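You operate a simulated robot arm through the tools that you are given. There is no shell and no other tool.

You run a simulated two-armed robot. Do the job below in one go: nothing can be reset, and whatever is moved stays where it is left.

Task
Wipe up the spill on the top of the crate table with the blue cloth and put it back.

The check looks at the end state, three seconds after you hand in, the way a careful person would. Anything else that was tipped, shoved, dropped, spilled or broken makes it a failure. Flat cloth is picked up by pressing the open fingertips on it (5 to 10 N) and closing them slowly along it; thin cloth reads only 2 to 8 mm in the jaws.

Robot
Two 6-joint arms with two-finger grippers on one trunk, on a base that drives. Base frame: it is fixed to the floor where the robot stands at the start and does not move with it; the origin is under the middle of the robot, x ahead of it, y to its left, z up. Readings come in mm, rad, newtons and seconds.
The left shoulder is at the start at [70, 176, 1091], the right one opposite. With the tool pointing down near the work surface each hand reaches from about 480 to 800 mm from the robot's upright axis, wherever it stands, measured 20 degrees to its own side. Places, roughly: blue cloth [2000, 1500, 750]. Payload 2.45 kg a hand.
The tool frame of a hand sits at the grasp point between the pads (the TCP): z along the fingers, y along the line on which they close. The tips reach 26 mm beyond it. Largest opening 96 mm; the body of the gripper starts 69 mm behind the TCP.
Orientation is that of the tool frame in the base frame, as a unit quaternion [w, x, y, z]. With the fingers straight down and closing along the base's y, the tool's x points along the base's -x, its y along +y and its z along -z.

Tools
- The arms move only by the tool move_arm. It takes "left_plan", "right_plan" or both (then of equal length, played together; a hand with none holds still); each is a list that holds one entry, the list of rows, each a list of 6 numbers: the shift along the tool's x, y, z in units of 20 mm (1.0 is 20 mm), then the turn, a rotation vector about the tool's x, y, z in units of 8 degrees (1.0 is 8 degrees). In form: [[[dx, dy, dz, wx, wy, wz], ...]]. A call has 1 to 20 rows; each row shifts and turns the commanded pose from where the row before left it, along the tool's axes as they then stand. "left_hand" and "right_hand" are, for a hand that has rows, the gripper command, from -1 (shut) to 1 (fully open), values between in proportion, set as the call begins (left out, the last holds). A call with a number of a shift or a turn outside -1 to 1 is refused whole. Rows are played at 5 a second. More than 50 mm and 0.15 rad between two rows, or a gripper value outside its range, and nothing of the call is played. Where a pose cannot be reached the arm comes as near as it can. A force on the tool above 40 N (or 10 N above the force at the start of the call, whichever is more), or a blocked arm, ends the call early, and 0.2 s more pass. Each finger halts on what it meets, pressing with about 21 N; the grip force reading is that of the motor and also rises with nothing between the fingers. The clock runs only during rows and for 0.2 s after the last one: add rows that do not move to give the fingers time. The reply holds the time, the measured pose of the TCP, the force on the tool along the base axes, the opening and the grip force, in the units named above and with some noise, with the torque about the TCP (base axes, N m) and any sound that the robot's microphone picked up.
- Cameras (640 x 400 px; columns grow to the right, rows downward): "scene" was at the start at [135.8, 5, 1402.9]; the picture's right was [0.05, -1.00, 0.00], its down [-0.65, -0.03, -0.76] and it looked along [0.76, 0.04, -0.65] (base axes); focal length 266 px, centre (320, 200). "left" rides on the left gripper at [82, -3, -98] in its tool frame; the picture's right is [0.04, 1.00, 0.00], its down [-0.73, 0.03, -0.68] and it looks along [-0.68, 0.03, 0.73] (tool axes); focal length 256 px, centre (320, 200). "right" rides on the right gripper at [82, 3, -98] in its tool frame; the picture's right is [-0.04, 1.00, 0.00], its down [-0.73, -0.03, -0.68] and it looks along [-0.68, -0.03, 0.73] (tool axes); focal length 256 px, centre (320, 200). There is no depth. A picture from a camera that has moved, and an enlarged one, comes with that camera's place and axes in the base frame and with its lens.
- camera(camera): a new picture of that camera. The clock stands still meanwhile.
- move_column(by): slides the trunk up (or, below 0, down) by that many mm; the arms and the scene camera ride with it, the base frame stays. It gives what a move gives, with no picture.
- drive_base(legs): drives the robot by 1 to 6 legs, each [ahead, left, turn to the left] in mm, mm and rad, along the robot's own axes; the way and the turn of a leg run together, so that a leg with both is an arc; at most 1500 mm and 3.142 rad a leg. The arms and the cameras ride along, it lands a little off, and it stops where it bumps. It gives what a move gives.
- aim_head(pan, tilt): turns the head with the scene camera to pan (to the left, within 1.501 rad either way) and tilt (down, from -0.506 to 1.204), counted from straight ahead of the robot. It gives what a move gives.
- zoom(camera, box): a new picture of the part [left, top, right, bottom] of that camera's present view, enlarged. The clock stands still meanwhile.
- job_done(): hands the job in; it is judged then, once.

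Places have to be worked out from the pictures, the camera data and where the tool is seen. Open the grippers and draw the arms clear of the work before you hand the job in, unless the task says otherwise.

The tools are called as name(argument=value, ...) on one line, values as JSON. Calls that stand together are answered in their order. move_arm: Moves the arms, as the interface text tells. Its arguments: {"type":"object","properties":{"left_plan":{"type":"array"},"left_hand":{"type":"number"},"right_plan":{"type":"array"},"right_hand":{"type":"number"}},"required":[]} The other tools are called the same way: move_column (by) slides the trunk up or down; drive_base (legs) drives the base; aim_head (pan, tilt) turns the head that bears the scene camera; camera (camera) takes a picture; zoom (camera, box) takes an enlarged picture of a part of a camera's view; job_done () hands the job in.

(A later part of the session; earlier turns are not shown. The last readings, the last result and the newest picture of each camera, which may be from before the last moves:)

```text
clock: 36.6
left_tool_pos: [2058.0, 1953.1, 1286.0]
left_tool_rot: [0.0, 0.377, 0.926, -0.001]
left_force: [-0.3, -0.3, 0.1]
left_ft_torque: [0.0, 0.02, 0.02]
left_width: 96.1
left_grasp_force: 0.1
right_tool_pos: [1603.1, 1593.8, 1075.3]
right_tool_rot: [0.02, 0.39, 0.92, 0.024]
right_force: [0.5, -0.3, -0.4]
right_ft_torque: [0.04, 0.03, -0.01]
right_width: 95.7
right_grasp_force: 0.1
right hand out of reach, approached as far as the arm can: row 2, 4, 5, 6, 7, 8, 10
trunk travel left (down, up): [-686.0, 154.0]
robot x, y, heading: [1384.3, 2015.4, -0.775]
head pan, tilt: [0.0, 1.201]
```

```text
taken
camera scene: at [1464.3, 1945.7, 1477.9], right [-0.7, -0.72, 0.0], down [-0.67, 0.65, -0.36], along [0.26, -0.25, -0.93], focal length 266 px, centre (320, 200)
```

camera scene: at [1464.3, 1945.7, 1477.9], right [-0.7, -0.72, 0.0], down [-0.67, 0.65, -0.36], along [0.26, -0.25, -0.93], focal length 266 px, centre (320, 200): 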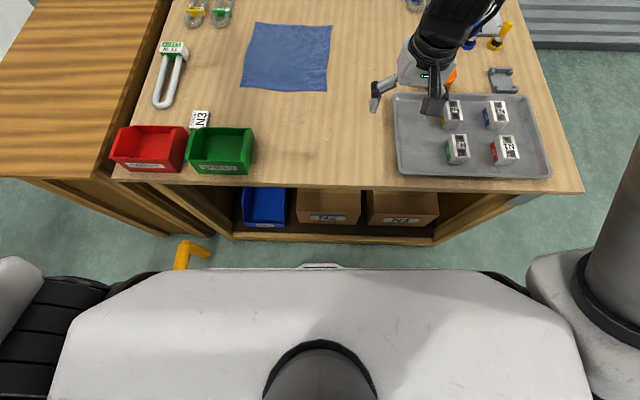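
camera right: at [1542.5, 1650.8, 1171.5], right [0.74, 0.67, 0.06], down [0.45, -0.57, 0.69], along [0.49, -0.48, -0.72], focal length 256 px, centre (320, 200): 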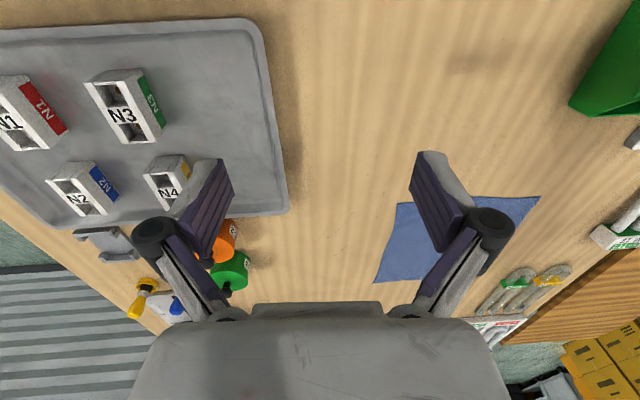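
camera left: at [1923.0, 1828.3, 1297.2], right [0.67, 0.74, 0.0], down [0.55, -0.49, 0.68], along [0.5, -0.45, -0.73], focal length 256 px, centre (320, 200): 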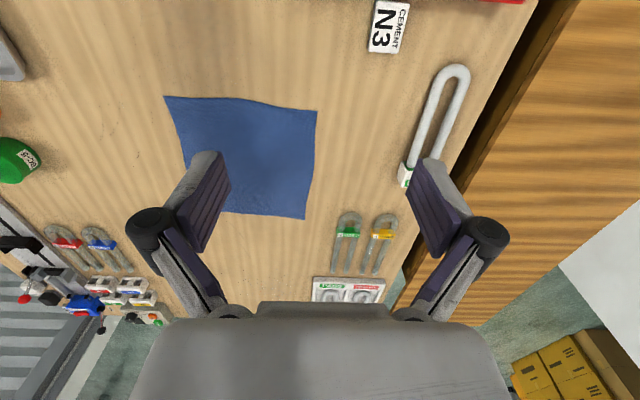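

That target was too near the robot's axis for the arm; I shift the right hand forward 100 mm, over bare wood, into its working range.

move_arm(right_plan=[[[-1, 0, 0, 0, 0, 0], [-1, 0, 0, 0, 0, 0], [-1, 0, 0, 0, 0, 0], [-1, 0, 0, 0, 0, 0], [-1, 0, 0, 0, 0, 0], [0, 0, 0, 0, 0, 0]]])

camera(camera="right")

```text
clock: 38.0
left_tool_pos: [2056.8, 1954.9, 1286.6]
left_tool_rot: [-0.001, 0.378, 0.926, 0.0]
left_force: [0.6, -0.1, 0.2]
left_ft_torque: [-0.03, 0.0, 0.0]
left_width: 96.0
left_grasp_force: 0.0
right_tool_pos: [1670.1, 1528.4, 1062.7]
right_tool_rot: [0.0, 0.377, 0.926, 0.0]
right_force: [-0.3, -0.2, -0.2]
right_ft_torque: [0.02, -0.02, -0.01]
right_width: 96.3
right_grasp_force: 0.0
trunk travel left (down, up): [-686.0, 154.0]
robot x, y, heading: [1386.9, 2020.3, -0.773]
head pan, tilt: [0.0, 1.201]
```

```text
taken
camera right: at [1614.1, 1587.5, 1161.2], right [0.73, 0.69, 0.0], down [0.5, -0.53, 0.68], along [0.47, -0.49, -0.73], focal length 256 px, centre (320, 200)
```

right: 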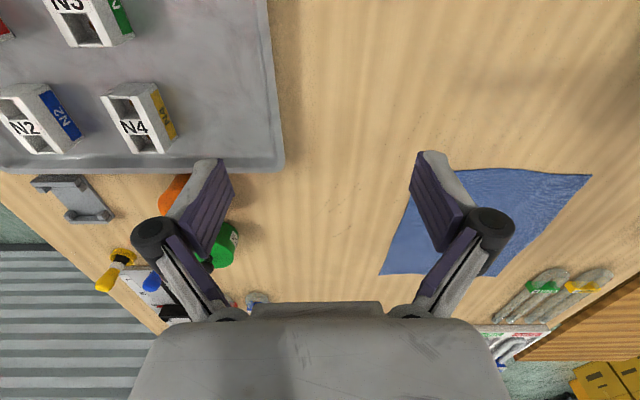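

The hand is level again at (1670,1528,1063). I zoom on the bare wood in this nearer view.

zoom(camera="right", box=[400, 0, 640, 150])

zoom(camera="right", box=[260, 0, 450, 120])

zoom(camera="right", box=[260, 120, 450, 240])

```text
2.67 times, centred on (520, 75) of right
camera zoom: at [1614.1, 1587.5, 1161.2], right [0.73, 0.69, 0.0], down [0.5, -0.53, 0.68], along [0.47, -0.49, -0.73], focal length 683 px, centre (-213, 533)
```

zoom: 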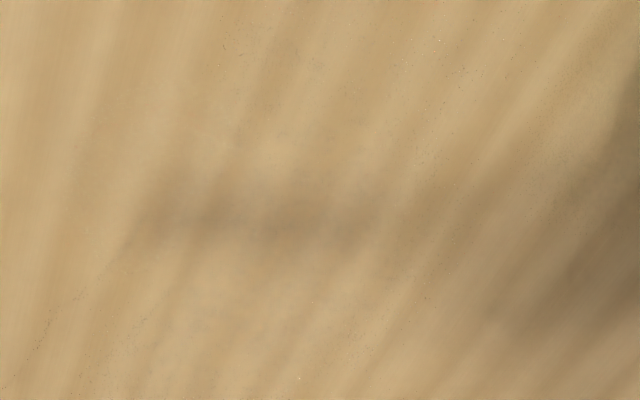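

```text
3.33 times, centred on (355, 60) of right
camera zoom: at [1614.1, 1587.5, 1161.2], right [0.73, 0.69, 0.0], down [0.5, -0.53, 0.68], along [0.47, -0.49, -0.73], focal length 853 px, centre (203, 667)
```

zoom: 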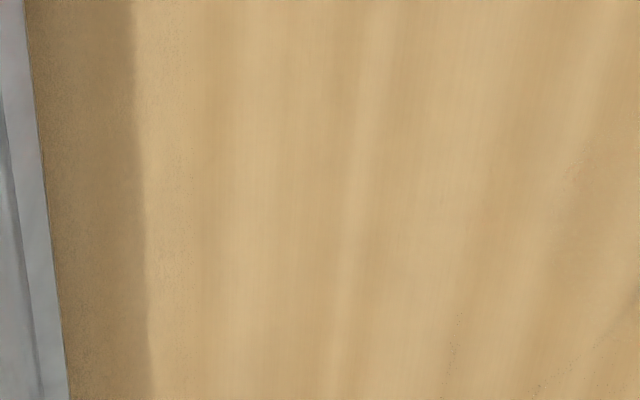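

```text
3.33 times, centred on (355, 180) of right
camera zoom: at [1614.1, 1587.5, 1161.2], right [0.73, 0.69, 0.0], down [0.5, -0.53, 0.68], along [0.47, -0.49, -0.73], focal length 853 px, centre (203, 267)
```

zoom: 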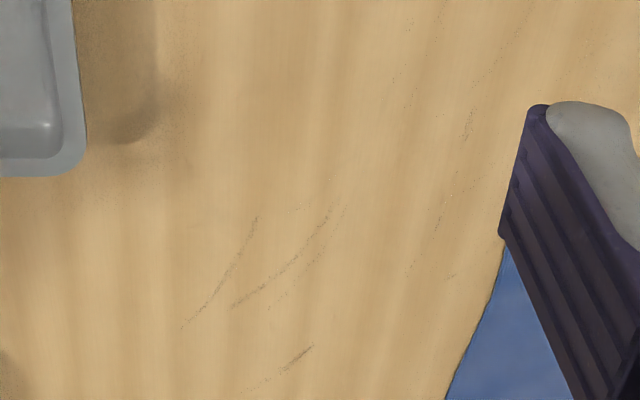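

There is a cool-toned, mottled faint film around table spot (l≈120, n≈2450). To see it free of shadows and the fingers, I turn the right hand about 70° left so its camera looks straight along at it.

move_arm(right_plan=[[[0, 0, 0, 0, 0, -1], [0, 0, 0, 0, 0, -1], [0, 0, 0, 0, 0, -1], [0, 0, 0, 0, 0, -1], [0, 0, 0, 0, 0, -1], [0, 0, 0, 0, 0, -1], [0, 0, 0, 0, 0, -1], [0, 0, 0, 0, 0, -1], [0, 0, 0, 0, 0, -0.75], [0, 0, 0, 0, 0, 0]]])

camera(camera="right")

zoom(camera="right", box=[220, 60, 428, 190])

```text
clock: 40.2
left_tool_pos: [2057.1, 1953.2, 1287.6]
left_tool_rot: [0.0, 0.377, 0.926, 0.0]
left_force: [0.4, 0.0, -0.5]
left_ft_torque: [0.0, 0.0, -0.03]
left_width: 96.1
left_grasp_force: 0.0
right_tool_pos: [1670.2, 1529.1, 1063.9]
right_tool_rot: [0.001, -0.222, 0.975, 0.001]
right_force: [0.1, -0.4, 0.4]
right_ft_torque: [0.02, 0.02, 0.0]
right_width: 96.0
right_grasp_force: 0.0
trunk travel left (down, up): [-686.0, 154.0]
robot x, y, heading: [1386.6, 2019.7, -0.773]
head pan, tilt: [0.0, 1.201]
```

```text
taken
camera right: at [1596.1, 1495.4, 1161.4], right [-0.4, 0.92, 0.0], down [0.67, 0.29, 0.68], along [0.62, 0.27, -0.73], focal length 256 px, centre (320, 200)
```

right: 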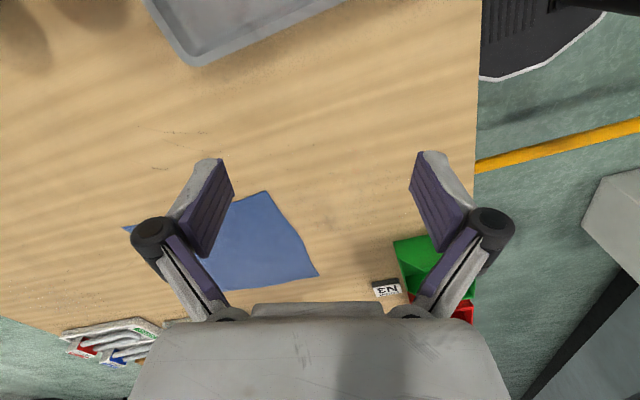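

```text
3.08 times, centred on (324, 125) of right
camera zoom: at [1596.1, 1495.4, 1161.4], right [-0.4, 0.92, 0.0], down [0.67, 0.29, 0.68], along [0.62, 0.27, -0.73], focal length 788 px, centre (308, 431)
```

zoom: 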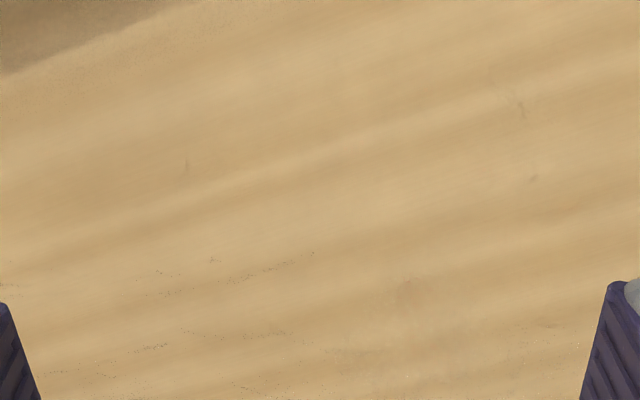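

Now I zoom on the part between the fingers, where the film should be.

zoom(camera="right", box=[270, 150, 430, 250])

zoom(camera="right", box=[300, 160, 364, 200])

```text
4.00 times, centred on (350, 200) of right
camera zoom: at [1596.1, 1495.4, 1161.4], right [-0.4, 0.92, 0.0], down [0.67, 0.29, 0.68], along [0.62, 0.27, -0.73], focal length 1024 px, centre (200, 200)
```

zoom: 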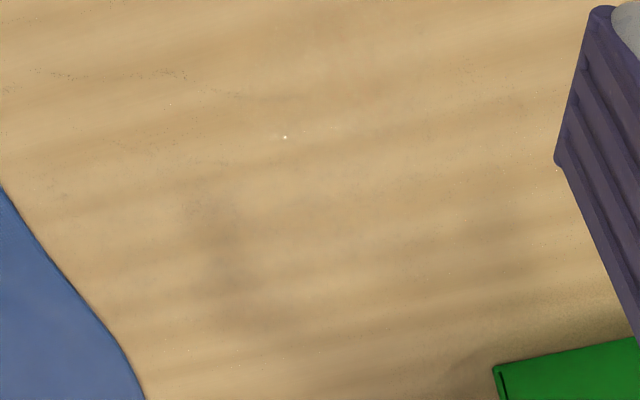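

```text
10.00 times, centred on (332, 180) of right
camera zoom: at [1596.1, 1495.4, 1161.4], right [-0.4, 0.92, 0.0], down [0.67, 0.29, 0.68], along [0.62, 0.27, -0.73], focal length 2560 px, centre (200, 400)
```

zoom: 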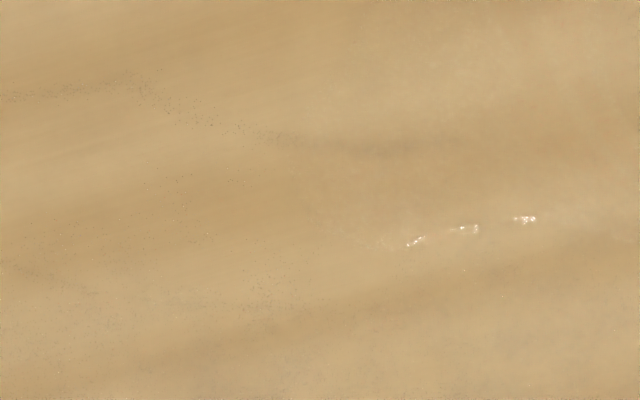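

Bright glints that shift with viewpoint (here near (1804,1630), from the front near (1761,1651)) show a clear puddle around (1790,1640). I bring the camera nearer to see its outline.

move_arm(right_plan=[[[-0.5, 0, 1, 0, 0, 0], [-0.5, 0, 1, 0, 0, 0], [-0.5, 0, 1, 0, 0, 0], [-0.5, 0, 1, 0, 0, 0], [-0.5, 0, 0.5, 0, 0, 0], [0, 0, 0, 0, 0, 0]]])

camera(camera="right")

zoom(camera="right", box=[220, 100, 420, 225])

```text
clock: 41.6
left_tool_pos: [2056.7, 1952.9, 1286.7]
left_tool_rot: [0.0, 0.376, 0.926, 0.001]
left_force: [0.3, 0.7, -0.3]
left_ft_torque: [-0.04, -0.01, -0.04]
left_width: 95.9
left_grasp_force: 0.0
right_tool_pos: [1713.2, 1546.4, 974.8]
right_tool_rot: [0.006, -0.215, 0.977, 0.004]
right_force: [0.1, 0.1, -0.2]
right_ft_torque: [0.04, 0.01, 0.0]
right_width: 96.1
right_grasp_force: 0.1
trunk travel left (down, up): [-686.0, 154.0]
robot x, y, heading: [1389.9, 2023.6, -0.772]
head pan, tilt: [0.0, 1.201]
```

```text
taken
camera right: at [1638.4, 1512.8, 1071.3], right [-0.38, 0.92, 0.01], down [0.67, 0.27, 0.69], along [0.64, 0.27, -0.73], focal length 256 px, centre (320, 200)
```

right: 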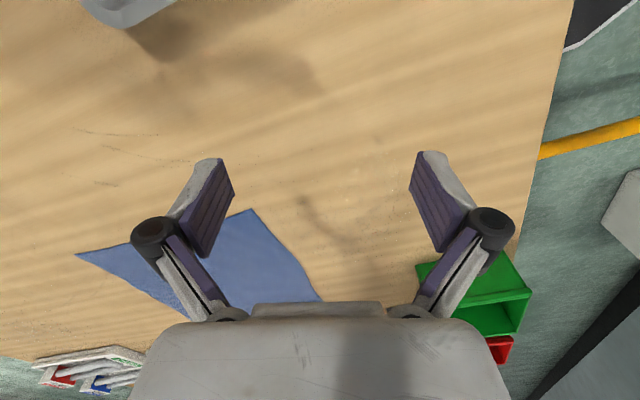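

```text
3.20 times, centred on (320, 162) of right
camera zoom: at [1638.4, 1512.8, 1071.3], right [-0.38, 0.92, 0.01], down [0.67, 0.27, 0.69], along [0.64, 0.27, -0.73], focal length 819 px, centre (320, 320)
```

zoom: 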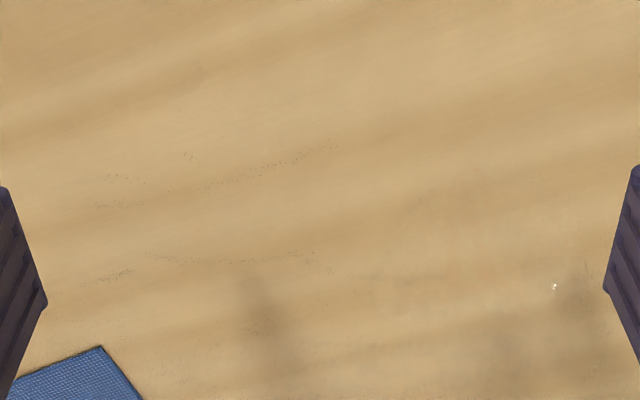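

A glint now shows near (1779,1659) and a faint outline between the fingers. I zoom there.

zoom(camera="right", box=[300, 150, 420, 225])

zoom(camera="right", box=[280, 180, 440, 280])

```text
5.33 times, centred on (360, 188) of right
camera zoom: at [1638.4, 1512.8, 1071.3], right [-0.38, 0.92, 0.01], down [0.67, 0.27, 0.69], along [0.64, 0.27, -0.73], focal length 1365 px, centre (107, 267)
```

zoom: 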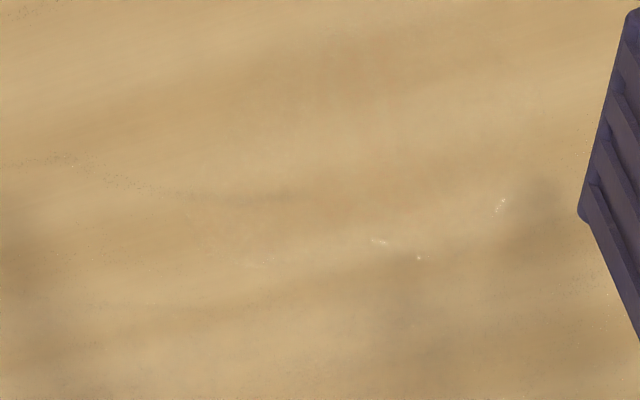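

```text
4.00 times, centred on (360, 230) of right
camera zoom: at [1638.4, 1512.8, 1071.3], right [-0.38, 0.92, 0.01], down [0.67, 0.27, 0.69], along [0.64, 0.27, -0.73], focal length 1024 px, centre (160, 80)
```

zoom: 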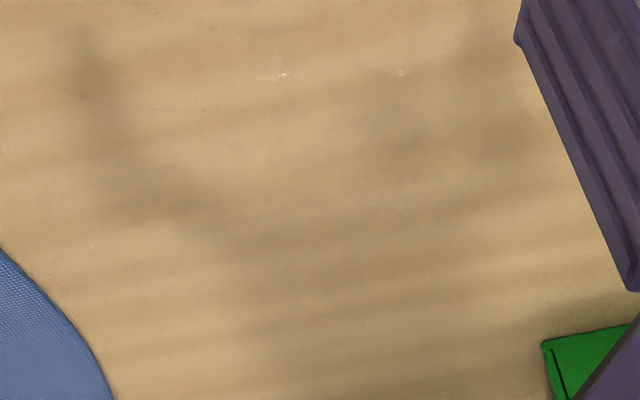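

The shifting glints (l≈78–133, n≈2413–2436) mark a clear, nearly invisible puddle around (1790,1635). I now retract the right hand: up 200 mm, turn back, and out of the way to the right.

move_arm(right_plan=[[[0, 0, -1, 0, 0, 0], [0, 0, -1, 0, 0, 0], [0, 0, -1, 0, 0, 0], [0, 0, -1, 0, 0, 0], [0, 0, -1, 0, 0, 0], [0, 0, -1, 0, 0, 0], [0, 0, -1, 0, 0, 0], [0, 0, -1, 0, 0, 0], [0, 0, -1, 0, 0, 0], [0, 0, -1, 0, 0, 0], [0, 0, 0, 0, 0, 1], [0, 0, 0, 0, 0, 1], [0, 0, 0, 0, 0, 1], [0, 0, 0, 0, 0, 1], [0, 0, 0, 0, 0, 1], [0, 0, 0, 0, 0, 1], [0, 0, 0, 0, 0, 1], [0, 0, 0, 0, 0, 1], [0, 0, 0, 0, 0, 0.75]]])

move_arm(right_plan=[[[0, -1, 0, 0, 0, 0], [0, -1, 0, 0, 0, 0], [0, -1, 0, 0, 0, 0], [0, -1, 0, 0, 0, 0], [0, -1, 0, 0, 0, 0], [0, -1, 0, 0, 0, 0], [0, -1, 0, 0, 0, 0], [0, -1, 0, 0, 0, 0], [0, -1, 0, 0, 0, 0], [0, -1, 0, 0, 0, 0]]])

camera(camera="scene")

```text
clock: 43.1
left_tool_pos: [2056.7, 1954.0, 1287.6]
left_tool_rot: [0.0, 0.376, 0.927, 0.0]
left_force: [-0.5, 1.0, 1.0]
left_ft_torque: [0.0, 0.0, -0.01]
left_width: 96.0
left_grasp_force: 0.1
right_tool_pos: [1700.2, 1556.9, 1029.1]
right_tool_rot: [-0.027, -0.212, 0.975, 0.064]
right_force: [0.4, -0.5, -0.3]
right_ft_torque: [0.04, -0.03, -0.03]
right_width: 96.0
right_grasp_force: 0.1
trunk travel left (down, up): [-686.0, 154.0]
robot x, y, heading: [1385.2, 2021.2, -0.772]
head pan, tilt: [0.0, 1.201]
stopped in row 7 (right hand): the arm was blocked; the commanded pose is now the measured one
```

```text
clock: 45.3
left_tool_pos: [2058.3, 1952.4, 1287.7]
left_tool_rot: [0.0, 0.377, 0.926, 0.0]
left_force: [0.4, 0.0, 0.8]
left_ft_torque: [0.03, 0.0, 0.0]
left_width: 95.9
left_grasp_force: 0.0
right_tool_pos: [1778.3, 1377.7, 1001.7]
right_tool_rot: [-0.029, -0.214, 0.974, 0.064]
right_force: [-0.2, -0.1, 0.3]
right_ft_torque: [0.01, -0.03, 0.02]
right_width: 96.1
right_grasp_force: 0.0
right hand out of reach, approached as far as the arm can: row 10
trunk travel left (down, up): [-686.0, 154.0]
robot x, y, heading: [1385.3, 2020.9, -0.772]
head pan, tilt: [0.0, 1.201]
```

```text
taken
camera scene: at [1464.4, 1944.9, 1477.8], right [-0.7, -0.72, 0.0], down [-0.67, 0.65, -0.36], along [0.26, -0.25, -0.93], focal length 266 px, centre (320, 200)
```

scene: 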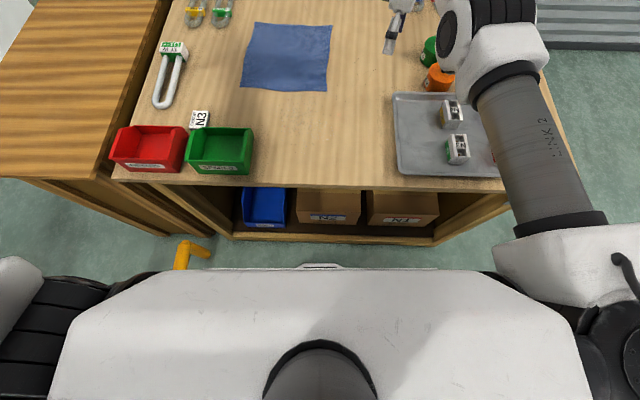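

The first move was blocked partway (arm posture limit), so the second one carried the still-turned hand toward (1778,1378). I check that nothing was touched.

zoom(camera="scene", box=[370, 0, 530, 100])

camera(camera="right")

camera(camera="left")

```text
4.00 times, centred on (450, 50) of scene
camera zoom: at [1464.4, 1944.9, 1477.8], right [-0.7, -0.72, 0.0], down [-0.67, 0.65, -0.36], along [0.26, -0.25, -0.93], focal length 1064 px, centre (-200, 800)
```

zoom: 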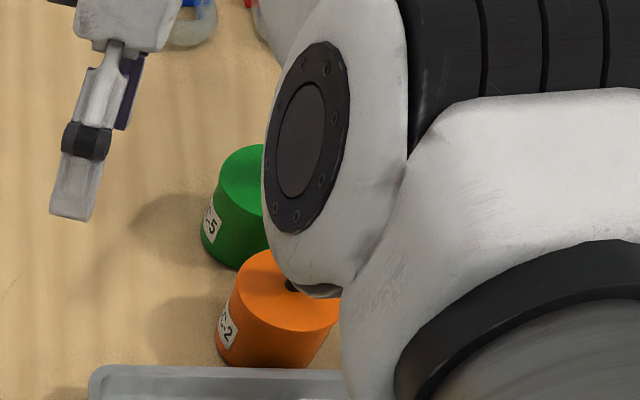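

```text
taken
camera right: at [1712.0, 1335.4, 1100.9], right [-0.38, 0.92, 0.14], down [0.73, 0.2, 0.65], along [0.57, 0.34, -0.75], focal length 256 px, centre (320, 200)
```

right: 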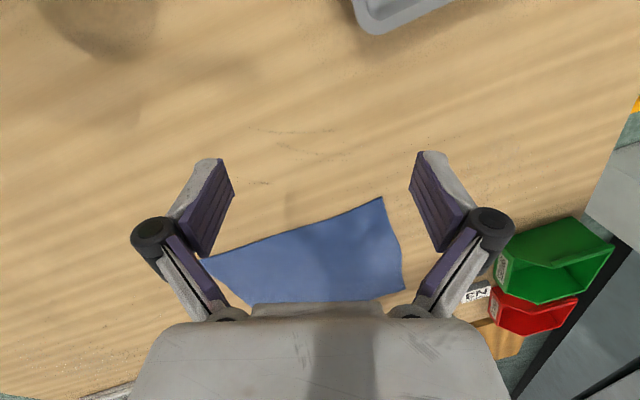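

```text
taken
camera left: at [1999.2, 2006.8, 1385.9], right [0.67, 0.74, 0.0], down [0.55, -0.49, 0.68], along [0.5, -0.45, -0.73], focal length 256 px, centre (320, 200)
```

left: 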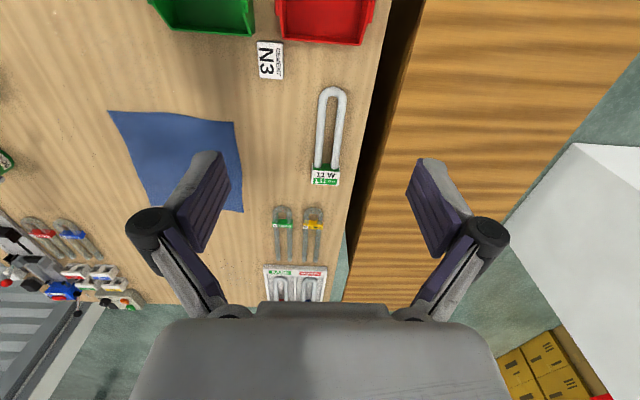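

The canisters still stand untouched. I turn the right hand back gradually while raising it, a few rows at a time.

move_arm(right_plan=[[[0, 0, -0.5, 0, 0, 1], [0, 0, -0.5, 0, 0, 1], [0, 0, -0.5, 0, 0, 1], [0, 0, -0.5, 0, 0, 1], [0, 0, -0.5, 0, 0, 1], [0, 0, -0.5, 0, 0, 1]]])

```text
clock: 46.7
left_tool_pos: [2056.2, 1953.2, 1285.8]
left_tool_rot: [0.0, 0.377, 0.926, 0.0]
left_force: [-0.1, 0.1, 1.0]
left_ft_torque: [0.02, -0.05, -0.01]
left_width: 96.1
left_grasp_force: 0.2
right_tool_pos: [1775.9, 1379.4, 1062.0]
right_tool_rot: [-0.051, 0.202, 0.977, 0.045]
right_force: [0.2, 0.3, -0.1]
right_ft_torque: [-0.02, 0.0, 0.03]
right_width: 96.0
right_grasp_force: 0.0
right hand out of reach, approached as far as the arm can: row 2, 4, 6
trunk travel left (down, up): [-686.0, 154.0]
robot x, y, heading: [1390.1, 2021.2, -0.771]
head pan, tilt: [0.0, 1.201]
```

The hand is turning back properly; about 21° remains. I continue with the turn and raise further.

move_arm(right_plan=[[[0, 0, -1, 0, 0, 0.9], [0, 0, -1, 0, 0, 0.9], [0, 0, -1, 0, 0, 0.85], [0, 0, -1, 0, 0, 0], [0, 0, -1, 0, 0, 0], [0, 0, 0, 0, 0, 0]]])

```text
clock: 48.1
left_tool_pos: [2058.7, 1953.0, 1287.2]
left_tool_rot: [0.0, 0.376, 0.927, 0.001]
left_force: [-0.3, 0.2, -0.5]
left_ft_torque: [-0.01, -0.01, -0.04]
left_width: 96.3
left_grasp_force: 0.1
right_tool_pos: [1761.4, 1382.8, 1147.3]
right_tool_rot: [-0.059, 0.377, 0.924, 0.034]
right_force: [-0.3, 0.3, 0.9]
right_ft_torque: [0.0, -0.01, 0.02]
right_width: 96.0
right_grasp_force: 0.2
right hand out of reach, approached as far as the arm can: row 1, 2, 3, 4, 5
trunk travel left (down, up): [-686.0, 154.0]
robot x, y, heading: [1384.1, 2021.3, -0.774]
head pan, tilt: [0.0, 1.201]
```

The hand carries a leftover tilt of about 8°, which I now correct (turn about tool y), then bring it back and to the right to its parking place.

move_arm(right_plan=[[[0, 0, 0, 0.06, -0.48, 0], [0, 0, 0, 0.07, -0.485, 0], [0.5, -1, 0, 0, 0, 0], [0.5, -1, 0, 0, 0, 0], [0.5, -1, 0, 0, 0, 0], [0.5, -1, 0, 0, 0, 0], [0, -1, 0, 0, 0, 0], [0, -1, 0, 0, 0, 0]]])

camera(camera="scene")

```text
clock: 49.9
left_tool_pos: [2057.3, 1952.7, 1287.6]
left_tool_rot: [0.001, 0.377, 0.926, 0.001]
left_force: [-0.5, -0.1, 0.1]
left_ft_torque: [0.01, -0.03, 0.03]
left_width: 96.0
left_grasp_force: 0.0
right_tool_pos: [1648.1, 1325.9, 1144.1]
right_tool_rot: [-0.001, 0.379, 0.925, 0.002]
right_force: [-1.1, -1.0, -0.6]
right_ft_torque: [0.04, 0.0, -0.01]
right_width: 96.0
right_grasp_force: 0.0
trunk travel left (down, up): [-686.0, 154.0]
robot x, y, heading: [1388.5, 2019.8, -0.777]
head pan, tilt: [0.0, 1.201]
```

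```text
taken
camera scene: at [1463.2, 1945.7, 1477.9], right [-0.7, -0.72, 0.0], down [-0.67, 0.65, -0.36], along [0.26, -0.25, -0.93], focal length 266 px, centre (320, 200)
```

scene: 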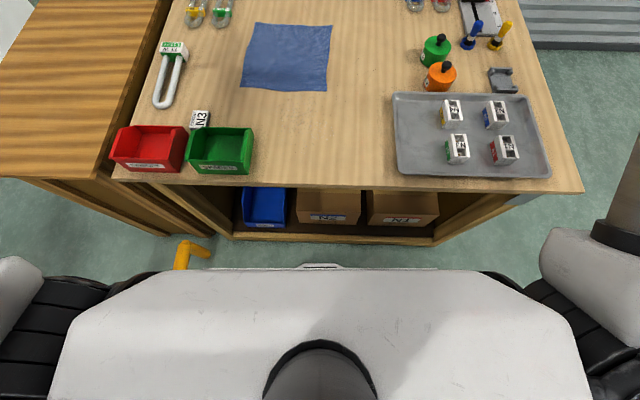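

The right hand is parked level and the view is free, everything in place. I zoom on the puddle area now without shadows.

zoom(camera="scene", box=[240, 80, 400, 180])

zoom(camera="scene", box=[280, 95, 360, 145])

```text
4.00 times, centred on (320, 130) of scene
camera zoom: at [1463.2, 1945.7, 1477.9], right [-0.7, -0.72, 0.0], down [-0.67, 0.65, -0.36], along [0.26, -0.25, -0.93], focal length 1064 px, centre (320, 480)
```

zoom: 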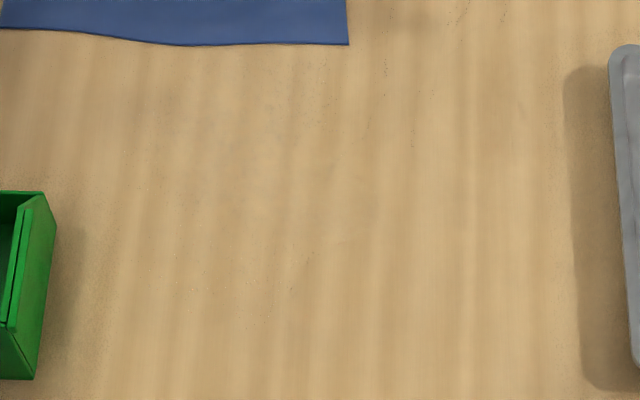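

```text
8.00 times, centred on (320, 120) of scene
camera zoom: at [1463.2, 1945.7, 1477.9], right [-0.7, -0.72, 0.0], down [-0.67, 0.65, -0.36], along [0.26, -0.25, -0.93], focal length 2128 px, centre (320, 840)
```

zoom: 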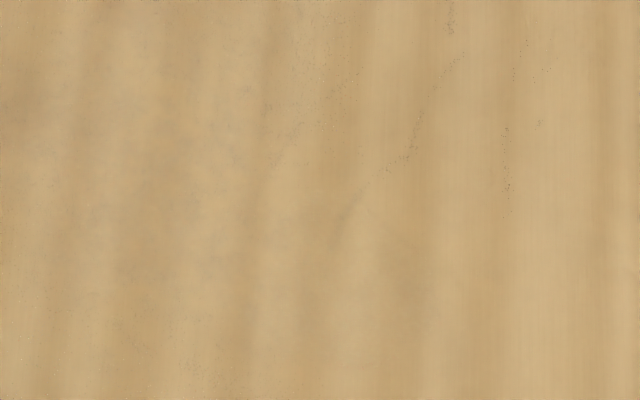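

The faint, slightly greyer mottled area spans roughly n=2400–2560, l=40–210 with glints on its edge, so I will wipe generously there. I move the base a little closer and to the right so the left hand can reach the cloth's middle (about l=378, n=2515).

drive_base(legs=[[71, -60, 0]])

aim_head(pan=0.1, tilt=1.0)

camera(camera="scene")

```text
clock: 51.0
left_tool_pos: [2065.4, 1861.9, 1288.2]
left_tool_rot: [0.001, 0.377, 0.926, 0.0]
left_force: [-0.6, 0.8, 0.1]
left_ft_torque: [0.01, 0.02, 0.03]
left_width: 96.1
left_grasp_force: 0.1
right_tool_pos: [1659.0, 1234.6, 1147.0]
right_tool_rot: [0.001, 0.379, 0.925, 0.001]
right_force: [-0.5, 0.3, 0.2]
right_ft_torque: [0.0, -0.01, -0.02]
right_width: 96.1
right_grasp_force: 0.0
trunk travel left (down, up): [-686.0, 154.0]
robot x, y, heading: [1393.5, 1926.2, -0.774]
head pan, tilt: [0.0, 1.201]
```

```text
clock: 51.7
left_tool_pos: [2065.7, 1858.7, 1286.3]
left_tool_rot: [0.0, 0.377, 0.926, 0.0]
left_force: [0.1, -0.3, -0.5]
left_ft_torque: [0.02, -0.01, -0.01]
left_width: 96.2
left_grasp_force: 0.0
right_tool_pos: [1657.6, 1232.2, 1144.4]
right_tool_rot: [0.0, 0.379, 0.926, 0.002]
right_force: [0.0, 0.2, 0.1]
right_ft_torque: [0.04, -0.01, 0.03]
right_width: 96.1
right_grasp_force: 0.1
trunk travel left (down, up): [-686.0, 154.0]
robot x, y, heading: [1395.7, 1925.0, -0.777]
head pan, tilt: [0.099, 1.0]
```

```text
taken
camera scene: at [1487.1, 1847.3, 1490.3], right [-0.62, -0.78, 0.0], down [-0.66, 0.53, -0.54], along [0.42, -0.34, -0.84], focal length 266 px, centre (320, 200)
```

scene: 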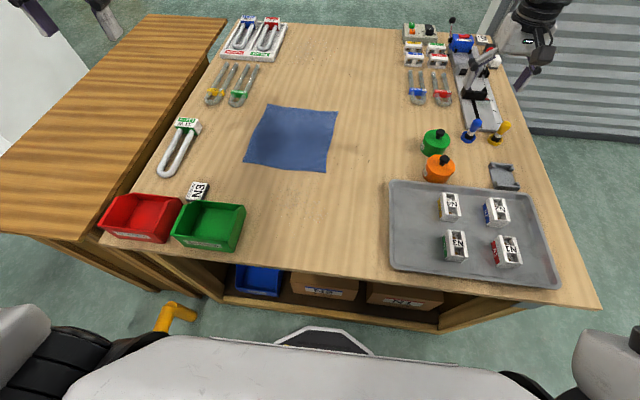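

Good overview. I zoom on the puddle area and the cloth in this pose for a "before" reference.

zoom(camera="scene", box=[230, 150, 400, 256])

zoom(camera="scene", box=[230, 90, 350, 180])

```text
3.76 times, centred on (315, 203) of scene
camera zoom: at [1487.1, 1847.3, 1490.3], right [-0.62, -0.78, 0.0], down [-0.66, 0.53, -0.54], along [0.42, -0.34, -0.84], focal length 1002 px, centre (339, 189)
```

zoom: 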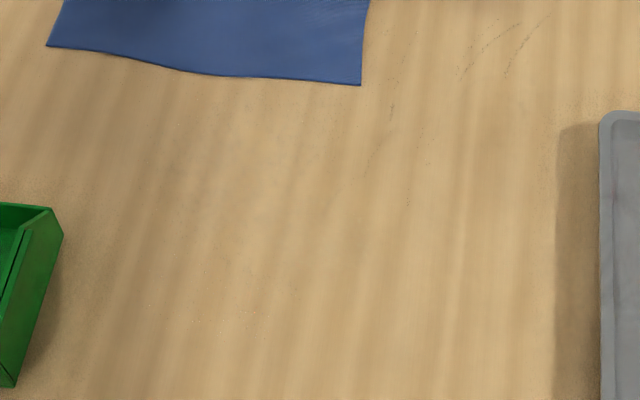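

```text
4.44 times, centred on (290, 135) of scene
camera zoom: at [1487.1, 1847.3, 1490.3], right [-0.62, -0.78, 0.0], down [-0.66, 0.53, -0.54], along [0.42, -0.34, -0.84], focal length 1182 px, centre (453, 489)
```

zoom: 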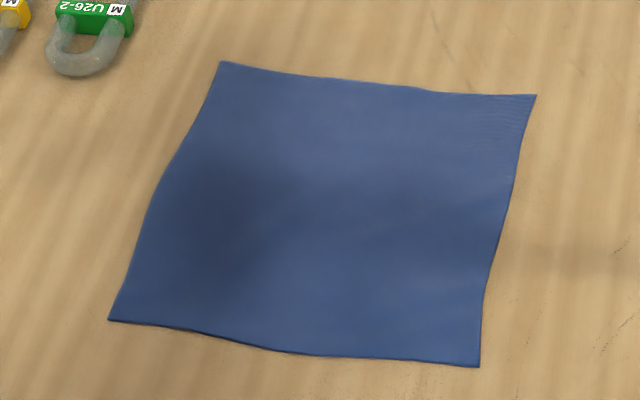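

From this view the cloth's corners compute to (2248,1481), (2053,1304), (1867,1518), (2062,1693), centre about (2058,1499); I note these for putting it back. I move the left hand above the point (2047,1510), lowering part of the way.

move_arm(left_plan=[[[-0.89, -1, 0.6, 0, 0, 0], [-0.89, -1, 0.6, 0, 0, 0], [-0.89, -1, 0.6, 0, 0, 0], [-0.89, -1, 0.6, 0, 0, 0], [-0.89, -1, 0.6, 0, 0, 0], [-0.89, -1, 0.6, 0, 0, 0], [-0.89, -1, 0.6, 0, 0, 0], [-0.89, -1, 0.6, 0, 0, 0], [-0.89, -1, 0.6, 0, 0, 0], [-0.89, -1, 0.6, 0, 0, 0], [-0.89, -1, 0.6, 0, 0, 0], [-0.89, -1, 0.6, 0, 0, 0], [-0.89, -1, 0.6, 0, 0, 0], [0, 0, 0, 0, 0, 0]]], left_hand=0.1)

camera(camera="scene")

camera(camera="left")

```text
clock: 54.7
left_tool_pos: [2041.3, 1528.8, 1129.6]
left_tool_rot: [0.001, 0.377, 0.926, 0.0]
left_force: [-0.2, -0.5, -0.4]
left_ft_torque: [0.0, 0.01, -0.01]
left_width: 52.9
left_grasp_force: 0.1
left hand out of reach, approached as far as the arm can: row 13
right_tool_pos: [1657.8, 1234.3, 1145.3]
right_tool_rot: [0.001, 0.378, 0.926, 0.001]
right_force: [0.1, 0.2, -0.2]
right_ft_torque: [-0.03, 0.02, 0.04]
right_width: 96.0
right_grasp_force: 0.2
trunk travel left (down, up): [-686.0, 154.0]
robot x, y, heading: [1397.1, 1928.1, -0.774]
head pan, tilt: [0.099, 1.0]
```

```text
taken
camera scene: at [1485.9, 1850.1, 1490.6], right [-0.62, -0.78, 0.0], down [-0.66, 0.52, -0.54], along [0.42, -0.34, -0.84], focal length 266 px, centre (320, 200)
```

scene: 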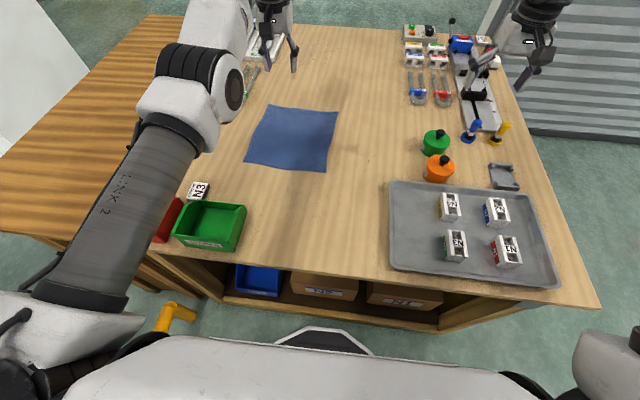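

```text
taken
camera left: at [1982.3, 1583.9, 1228.6], right [0.67, 0.74, 0.0], down [0.55, -0.49, 0.68], along [0.5, -0.45, -0.73], focal length 256 px, centre (320, 200)
```

left: 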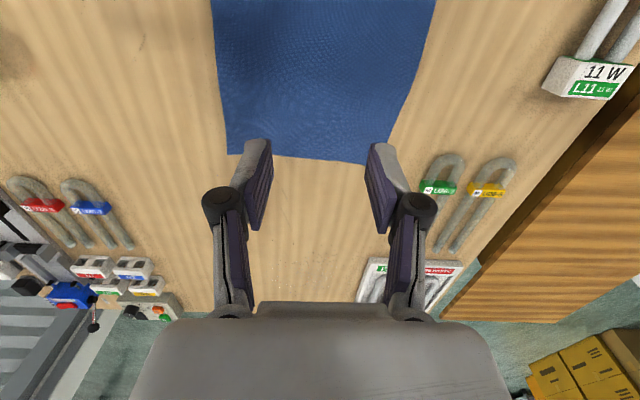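

The hand is at about (2041,1529), n=2524, l=362, near its reach limit but over the cloth's middle. I lower it to about z=930.

move_arm(left_plan=[[[0, 0, 1, 0, 0, 0], [0, 0, 1, 0, 0, 0], [0, 0, 1, 0, 0, 0], [0, 0, 1, 0, 0, 0], [0, 0, 1, 0, 0, 0], [0, 0, 1, 0, 0, 0], [0, 0, 1, 0, 0, 0], [0, 0, 1, 0, 0, 0], [0, 0, 1, 0, 0, 0], [0, 0, 0.8, 0, 0, 0], [0, 0, 0, 0, 0, 0]]])

camera(camera="scene")

camera(camera="left")

```text
clock: 57.1
left_tool_pos: [2047.9, 1521.1, 931.6]
left_tool_rot: [0.0, 0.377, 0.926, 0.0]
left_force: [0.9, 0.4, -0.5]
left_ft_torque: [-0.03, 0.0, 0.0]
left_width: 52.7
left_grasp_force: 0.1
left hand out of reach, approached as far as the arm can: row 2, 4
right_tool_pos: [1658.0, 1234.1, 1145.1]
right_tool_rot: [0.001, 0.378, 0.926, 0.001]
right_force: [-0.5, -0.2, 0.1]
right_ft_torque: [-0.02, -0.01, -0.02]
right_width: 95.7
right_grasp_force: 0.0
trunk travel left (down, up): [-686.0, 154.0]
robot x, y, heading: [1395.9, 1925.8, -0.771]
head pan, tilt: [0.099, 1.0]
```

```text
taken
camera scene: at [1486.7, 1849.1, 1490.5], right [-0.62, -0.78, 0.0], down [-0.66, 0.53, -0.54], along [0.42, -0.34, -0.84], focal length 266 px, centre (320, 200)
```

scene: 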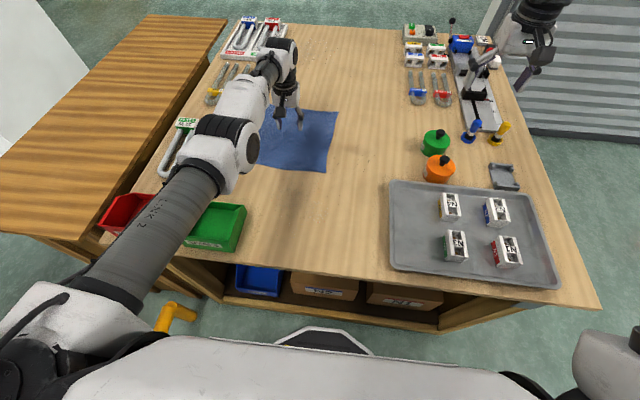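

```text
taken
camera left: at [1988.4, 1575.5, 1031.3], right [0.67, 0.74, 0.0], down [0.55, -0.49, 0.68], along [0.5, -0.45, -0.73], focal length 256 px, centre (320, 200)
```

left: 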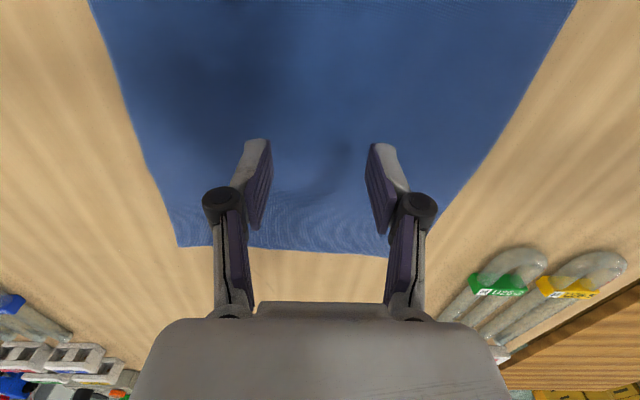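

The hand is over the cloth's middle (n=2524, l=373), tips about 45 mm above it. I lower slowly 36 mm and watch the force.

move_arm(left_plan=[[[0, 0, 0.5, 0, 0, 0], [0, 0, 0.5, 0, 0, 0], [0, 0, 0.4, 0, 0, 0], [0, 0, 0.4, 0, 0, 0], [0, 0, 0, 0, 0, 0]]])

```text
clock: 58.3
left_tool_pos: [2044.3, 1522.2, 898.1]
left_tool_rot: [0.0, 0.377, 0.926, -0.001]
left_force: [-0.3, -0.1, 0.0]
left_ft_torque: [-0.01, 0.02, -0.01]
left_width: 53.0
left_grasp_force: 0.1
left hand out of reach, approached as far as the arm can: row 4
right_tool_pos: [1658.2, 1233.6, 1144.7]
right_tool_rot: [0.0, 0.379, 0.925, 0.002]
right_force: [0.2, -0.5, -0.5]
right_ft_torque: [0.03, 0.0, 0.02]
right_width: 96.0
right_grasp_force: 0.1
trunk travel left (down, up): [-686.0, 154.0]
robot x, y, heading: [1398.1, 1928.5, -0.772]
head pan, tilt: [0.099, 1.0]
```

No contact yet at z=898 and the arm is at its reach limit here, so I draw back 14 mm and continue down in small steps.

move_arm(left_plan=[[[0.7, 0, 0, 0, 0, 0], [0, 0, 0.2, 0, 0, 0], [0, 0, 0.2, 0, 0, 0], [0, 0, 0, 0, 0, 0]]])

```text
clock: 59.3
left_tool_pos: [2043.4, 1522.2, 888.7]
left_tool_rot: [0.0, 0.377, 0.926, 0.0]
left_force: [-0.4, 0.0, 0.2]
left_ft_torque: [-0.01, 0.0, 0.0]
left_width: 53.0
left_grasp_force: 0.0
left hand out of reach, approached as far as the arm can: row 1
right_tool_pos: [1659.8, 1232.8, 1145.3]
right_tool_rot: [0.001, 0.379, 0.925, 0.002]
right_force: [-0.1, -0.3, 0.2]
right_ft_torque: [0.0, 0.0, 0.02]
right_width: 96.2
right_grasp_force: 0.1
trunk travel left (down, up): [-686.0, 154.0]
robot x, y, heading: [1396.8, 1928.1, -0.77]
head pan, tilt: [0.099, 1.0]
```

Still no contact at z=888.7; I continue in 3 mm steps.

move_arm(left_plan=[[[0, 0, 0.15, 0, 0, 0], [0, 0, 0.15, 0, 0, 0], [0, 0, 0, 0, 0, 0]]])

```text
clock: 60.1
left_tool_pos: [2043.6, 1522.9, 885.5]
left_tool_rot: [0.001, 0.377, 0.926, -0.001]
left_force: [0.7, -0.2, 6.6]
left_ft_torque: [0.01, -0.03, -0.01]
left_width: 53.7
left_grasp_force: 1.2
right_tool_pos: [1656.8, 1233.5, 1146.0]
right_tool_rot: [0.0, 0.378, 0.926, 0.002]
right_force: [0.8, 0.2, 0.2]
right_ft_torque: [-0.01, 0.0, 0.02]
right_width: 95.9
right_grasp_force: 0.2
trunk travel left (down, up): [-686.0, 154.0]
robot x, y, heading: [1393.1, 1927.0, -0.771]
head pan, tilt: [0.099, 1.0]
```

Contact: 6.6 N upward at z=885.5, so the top is at about z=859. Now I close the fingers slowly along the cloth in small steps.

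move_arm(left_plan=[[[0, 0, 0, 0, 0, 0]]], left_hand=-0.05)

move_arm(left_plan=[[[0, 0, 0, 0, 0, 0]]], left_hand=-0.2)

move_arm(left_plan=[[[0, 0, 0, 0, 0, 0]]], left_hand=-0.35)

```text
clock: 60.5
left_tool_pos: [2043.8, 1524.0, 886.2]
left_tool_rot: [0.001, 0.377, 0.926, -0.001]
left_force: [-0.3, 0.2, 12.1]
left_ft_torque: [0.05, 0.04, -0.01]
left_width: 44.0
left_grasp_force: 0.1
right_tool_pos: [1657.6, 1235.0, 1146.2]
right_tool_rot: [0.001, 0.379, 0.926, 0.002]
right_force: [-0.1, -0.2, 0.3]
right_ft_torque: [0.01, -0.01, 0.02]
right_width: 95.8
right_grasp_force: 0.0
trunk travel left (down, up): [-686.0, 154.0]
robot x, y, heading: [1396.4, 1926.3, -0.774]
head pan, tilt: [0.099, 1.0]
```

```text
clock: 60.9
left_tool_pos: [2042.2, 1522.9, 884.9]
left_tool_rot: [0.001, 0.377, 0.926, -0.001]
left_force: [-1.1, 1.1, 14.5]
left_ft_torque: [0.01, 0.01, -0.01]
left_width: 38.8
left_grasp_force: 0.1
right_tool_pos: [1656.8, 1234.5, 1146.3]
right_tool_rot: [0.002, 0.378, 0.926, 0.001]
right_force: [0.5, -0.4, -0.1]
right_ft_torque: [0.01, 0.04, 0.0]
right_width: 96.1
right_grasp_force: 0.0
trunk travel left (down, up): [-686.0, 154.0]
robot x, y, heading: [1394.1, 1928.3, -0.773]
head pan, tilt: [0.099, 1.0]
```

```text
clock: 61.3
left_tool_pos: [2042.4, 1523.4, 884.8]
left_tool_rot: [0.001, 0.377, 0.926, 0.001]
left_force: [0.1, 0.2, 13.1]
left_ft_torque: [0.03, 0.02, 0.04]
left_width: 32.6
left_grasp_force: 6.3
right_tool_pos: [1655.8, 1233.8, 1145.8]
right_tool_rot: [0.001, 0.379, 0.925, 0.002]
right_force: [-0.8, -0.5, -1.0]
right_ft_torque: [-0.03, -0.01, 0.02]
right_width: 96.1
right_grasp_force: 0.1
trunk travel left (down, up): [-686.0, 154.0]
robot x, y, heading: [1395.8, 1925.8, -0.774]
head pan, tilt: [0.099, 1.0]
```

The press settled at 13 N, a bit high; I raise the command by 1.5 mm and go on closing.

move_arm(left_plan=[[[0, 0, -0.08, 0, 0, 0]]], left_hand=-0.45)

move_arm(left_plan=[[[0, 0, 0, 0, 0, 0]]], left_hand=-0.6)

camera(camera="left")

```text
clock: 61.7
left_tool_pos: [2041.7, 1522.8, 885.0]
left_tool_rot: [0.0, 0.378, 0.926, 0.0]
left_force: [0.3, 0.3, 8.1]
left_ft_torque: [0.03, -0.03, 0.01]
left_width: 29.1
left_grasp_force: 0.1
right_tool_pos: [1657.4, 1234.5, 1145.9]
right_tool_rot: [0.001, 0.379, 0.925, 0.002]
right_force: [-0.5, 0.7, -0.8]
right_ft_torque: [0.0, 0.0, 0.0]
right_width: 96.1
right_grasp_force: 0.0
trunk travel left (down, up): [-686.0, 154.0]
robot x, y, heading: [1396.0, 1925.9, -0.772]
head pan, tilt: [0.099, 1.0]
```

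```text
clock: 62.1
left_tool_pos: [2042.9, 1522.9, 886.8]
left_tool_rot: [0.001, 0.377, 0.926, 0.0]
left_force: [-1.7, -0.4, 12.7]
left_ft_torque: [0.01, 0.03, -0.01]
left_width: 17.0
left_grasp_force: 0.1
right_tool_pos: [1657.2, 1233.7, 1146.5]
right_tool_rot: [0.001, 0.379, 0.926, 0.001]
right_force: [-0.5, 0.5, -1.2]
right_ft_torque: [0.02, 0.0, 0.03]
right_width: 95.9
right_grasp_force: 0.1
trunk travel left (down, up): [-686.0, 154.0]
robot x, y, heading: [1397.3, 1927.6, -0.774]
head pan, tilt: [0.099, 1.0]
```

```text
taken
camera left: at [1983.4, 1578.5, 985.7], right [0.67, 0.74, 0.0], down [0.54, -0.49, 0.68], along [0.51, -0.46, -0.73], focal length 256 px, centre (320, 200)
```

left: 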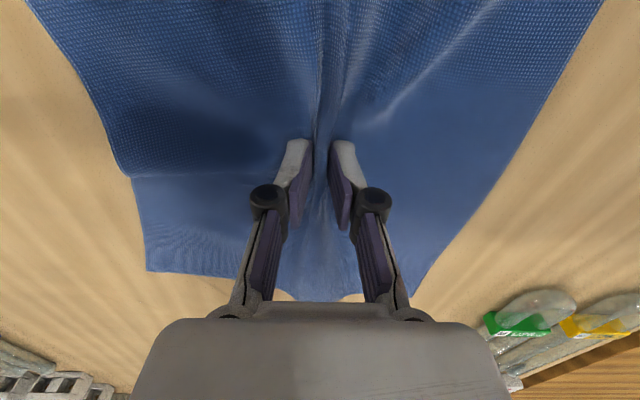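

The cloth is folding up between the fingers as intended. I close the rest of the way.

move_arm(left_plan=[[[0, 0, 0, 0, 0, 0]]], left_hand=-0.75)

move_arm(left_plan=[[[0, 0, 0, 0, 0, 0]]], left_hand=-0.88)

move_arm(left_plan=[[[0, 0, 0, 0, 0, 0], [0, 0, 0, 0, 0, 0]]], left_hand=-1.0)

camera(camera="left")

```text
clock: 62.5
left_tool_pos: [2042.0, 1522.6, 885.8]
left_tool_rot: [0.001, 0.377, 0.926, -0.001]
left_force: [0.6, -0.6, 13.3]
left_ft_torque: [0.02, 0.04, -0.01]
left_width: 12.5
left_grasp_force: 0.1
right_tool_pos: [1656.4, 1236.3, 1146.0]
right_tool_rot: [0.002, 0.379, 0.925, 0.001]
right_force: [-0.8, 0.6, 0.3]
right_ft_torque: [0.02, 0.0, 0.01]
right_width: 95.8
right_grasp_force: 0.0
trunk travel left (down, up): [-686.0, 154.0]
robot x, y, heading: [1391.8, 1928.8, -0.776]
head pan, tilt: [0.099, 1.0]
```

```text
clock: 62.9
left_tool_pos: [2041.8, 1522.9, 886.1]
left_tool_rot: [0.002, 0.377, 0.926, 0.0]
left_force: [-1.1, -0.9, 14.5]
left_ft_torque: [-0.07, 0.09, -0.02]
left_width: 4.2
left_grasp_force: 0.0
right_tool_pos: [1656.9, 1235.0, 1146.6]
right_tool_rot: [0.002, 0.379, 0.925, 0.001]
right_force: [0.1, -0.3, 0.3]
right_ft_torque: [-0.04, -0.02, 0.02]
right_width: 96.0
right_grasp_force: 0.0
trunk travel left (down, up): [-686.0, 154.0]
robot x, y, heading: [1394.6, 1925.1, -0.775]
head pan, tilt: [0.099, 1.0]
```

```text
clock: 63.5
left_tool_pos: [2041.7, 1524.3, 886.9]
left_tool_rot: [0.002, 0.377, 0.926, 0.0]
left_force: [0.3, -1.6, 8.0]
left_ft_torque: [0.11, 0.03, -0.03]
left_width: 4.3
left_grasp_force: 22.0
right_tool_pos: [1656.6, 1233.2, 1146.5]
right_tool_rot: [0.002, 0.379, 0.926, 0.002]
right_force: [0.1, 0.3, -0.4]
right_ft_torque: [-0.01, 0.0, 0.03]
right_width: 96.2
right_grasp_force: 0.1
trunk travel left (down, up): [-686.0, 154.0]
robot x, y, heading: [1396.0, 1933.6, -0.773]
head pan, tilt: [0.099, 1.0]
```

```text
taken
camera left: at [1982.9, 1578.6, 985.8], right [0.67, 0.74, 0.0], down [0.54, -0.49, 0.68], along [0.51, -0.46, -0.73], focal length 256 px, centre (320, 200)
```

left: 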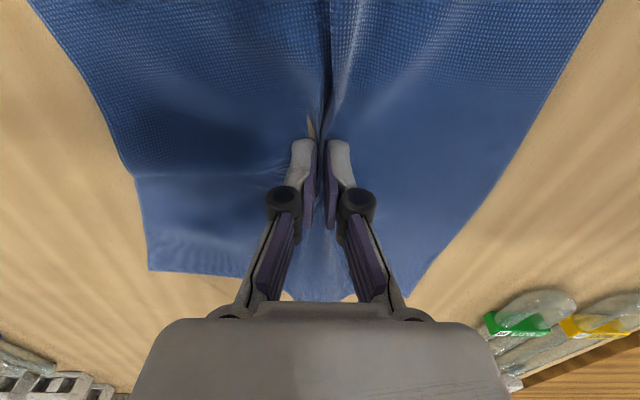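

The cloth is held: 4.3 mm in the jaws at 22 N. I ease the press by 4 mm and slide the cloth slowly along the top toward the puddle, the first half of the way.

move_arm(left_plan=[[[0, 0, -0.2, 0, 0, 0], [0.5, -0.15, 0, 0, 0, 0], [0.5, -0.15, 0, 0, 0, 0], [0.5, -0.15, 0, 0, 0, 0], [0.5, -0.15, 0, 0, 0, 0], [0.5, -0.15, 0, 0, 0, 0], [0.5, -0.15, 0, 0, 0, 0], [0.5, -0.15, 0, 0, 0, 0], [0.5, -0.15, 0, 0, 0, 0], [0.5, -0.15, 0, 0, 0, 0], [0.5, -0.15, 0, 0, 0, 0], [0, 0, 0, 0, 0, 0]]])

camera(camera="scene")

camera(camera="left")

```text
clock: 66.1
left_tool_pos: [1951.6, 1570.8, 889.3]
left_tool_rot: [-0.001, 0.377, 0.926, 0.0]
left_force: [-0.3, -0.5, -0.9]
left_ft_torque: [-0.01, 0.01, -0.01]
left_width: 3.7
left_grasp_force: 23.3
right_tool_pos: [1658.4, 1234.7, 1144.7]
right_tool_rot: [0.0, 0.378, 0.926, 0.002]
right_force: [0.3, -0.3, -0.5]
right_ft_torque: [-0.02, 0.01, -0.01]
right_width: 96.3
right_grasp_force: 0.1
trunk travel left (down, up): [-686.0, 154.0]
robot x, y, heading: [1396.7, 1925.9, -0.773]
head pan, tilt: [0.099, 1.0]
```

```text
taken
camera scene: at [1487.2, 1849.0, 1490.5], right [-0.62, -0.78, 0.0], down [-0.66, 0.53, -0.54], along [0.42, -0.34, -0.84], focal length 266 px, centre (320, 200)
```

scene: 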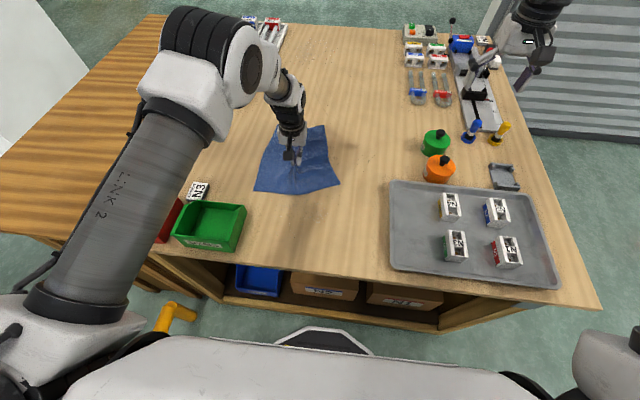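

```text
taken
camera left: at [1892.2, 1625.5, 988.4], right [0.67, 0.74, 0.0], down [0.55, -0.49, 0.68], along [0.5, -0.45, -0.73], focal length 256 px, centre (320, 200)
```

left: 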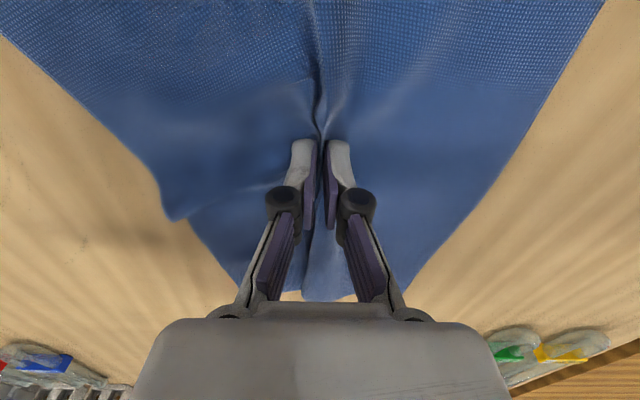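

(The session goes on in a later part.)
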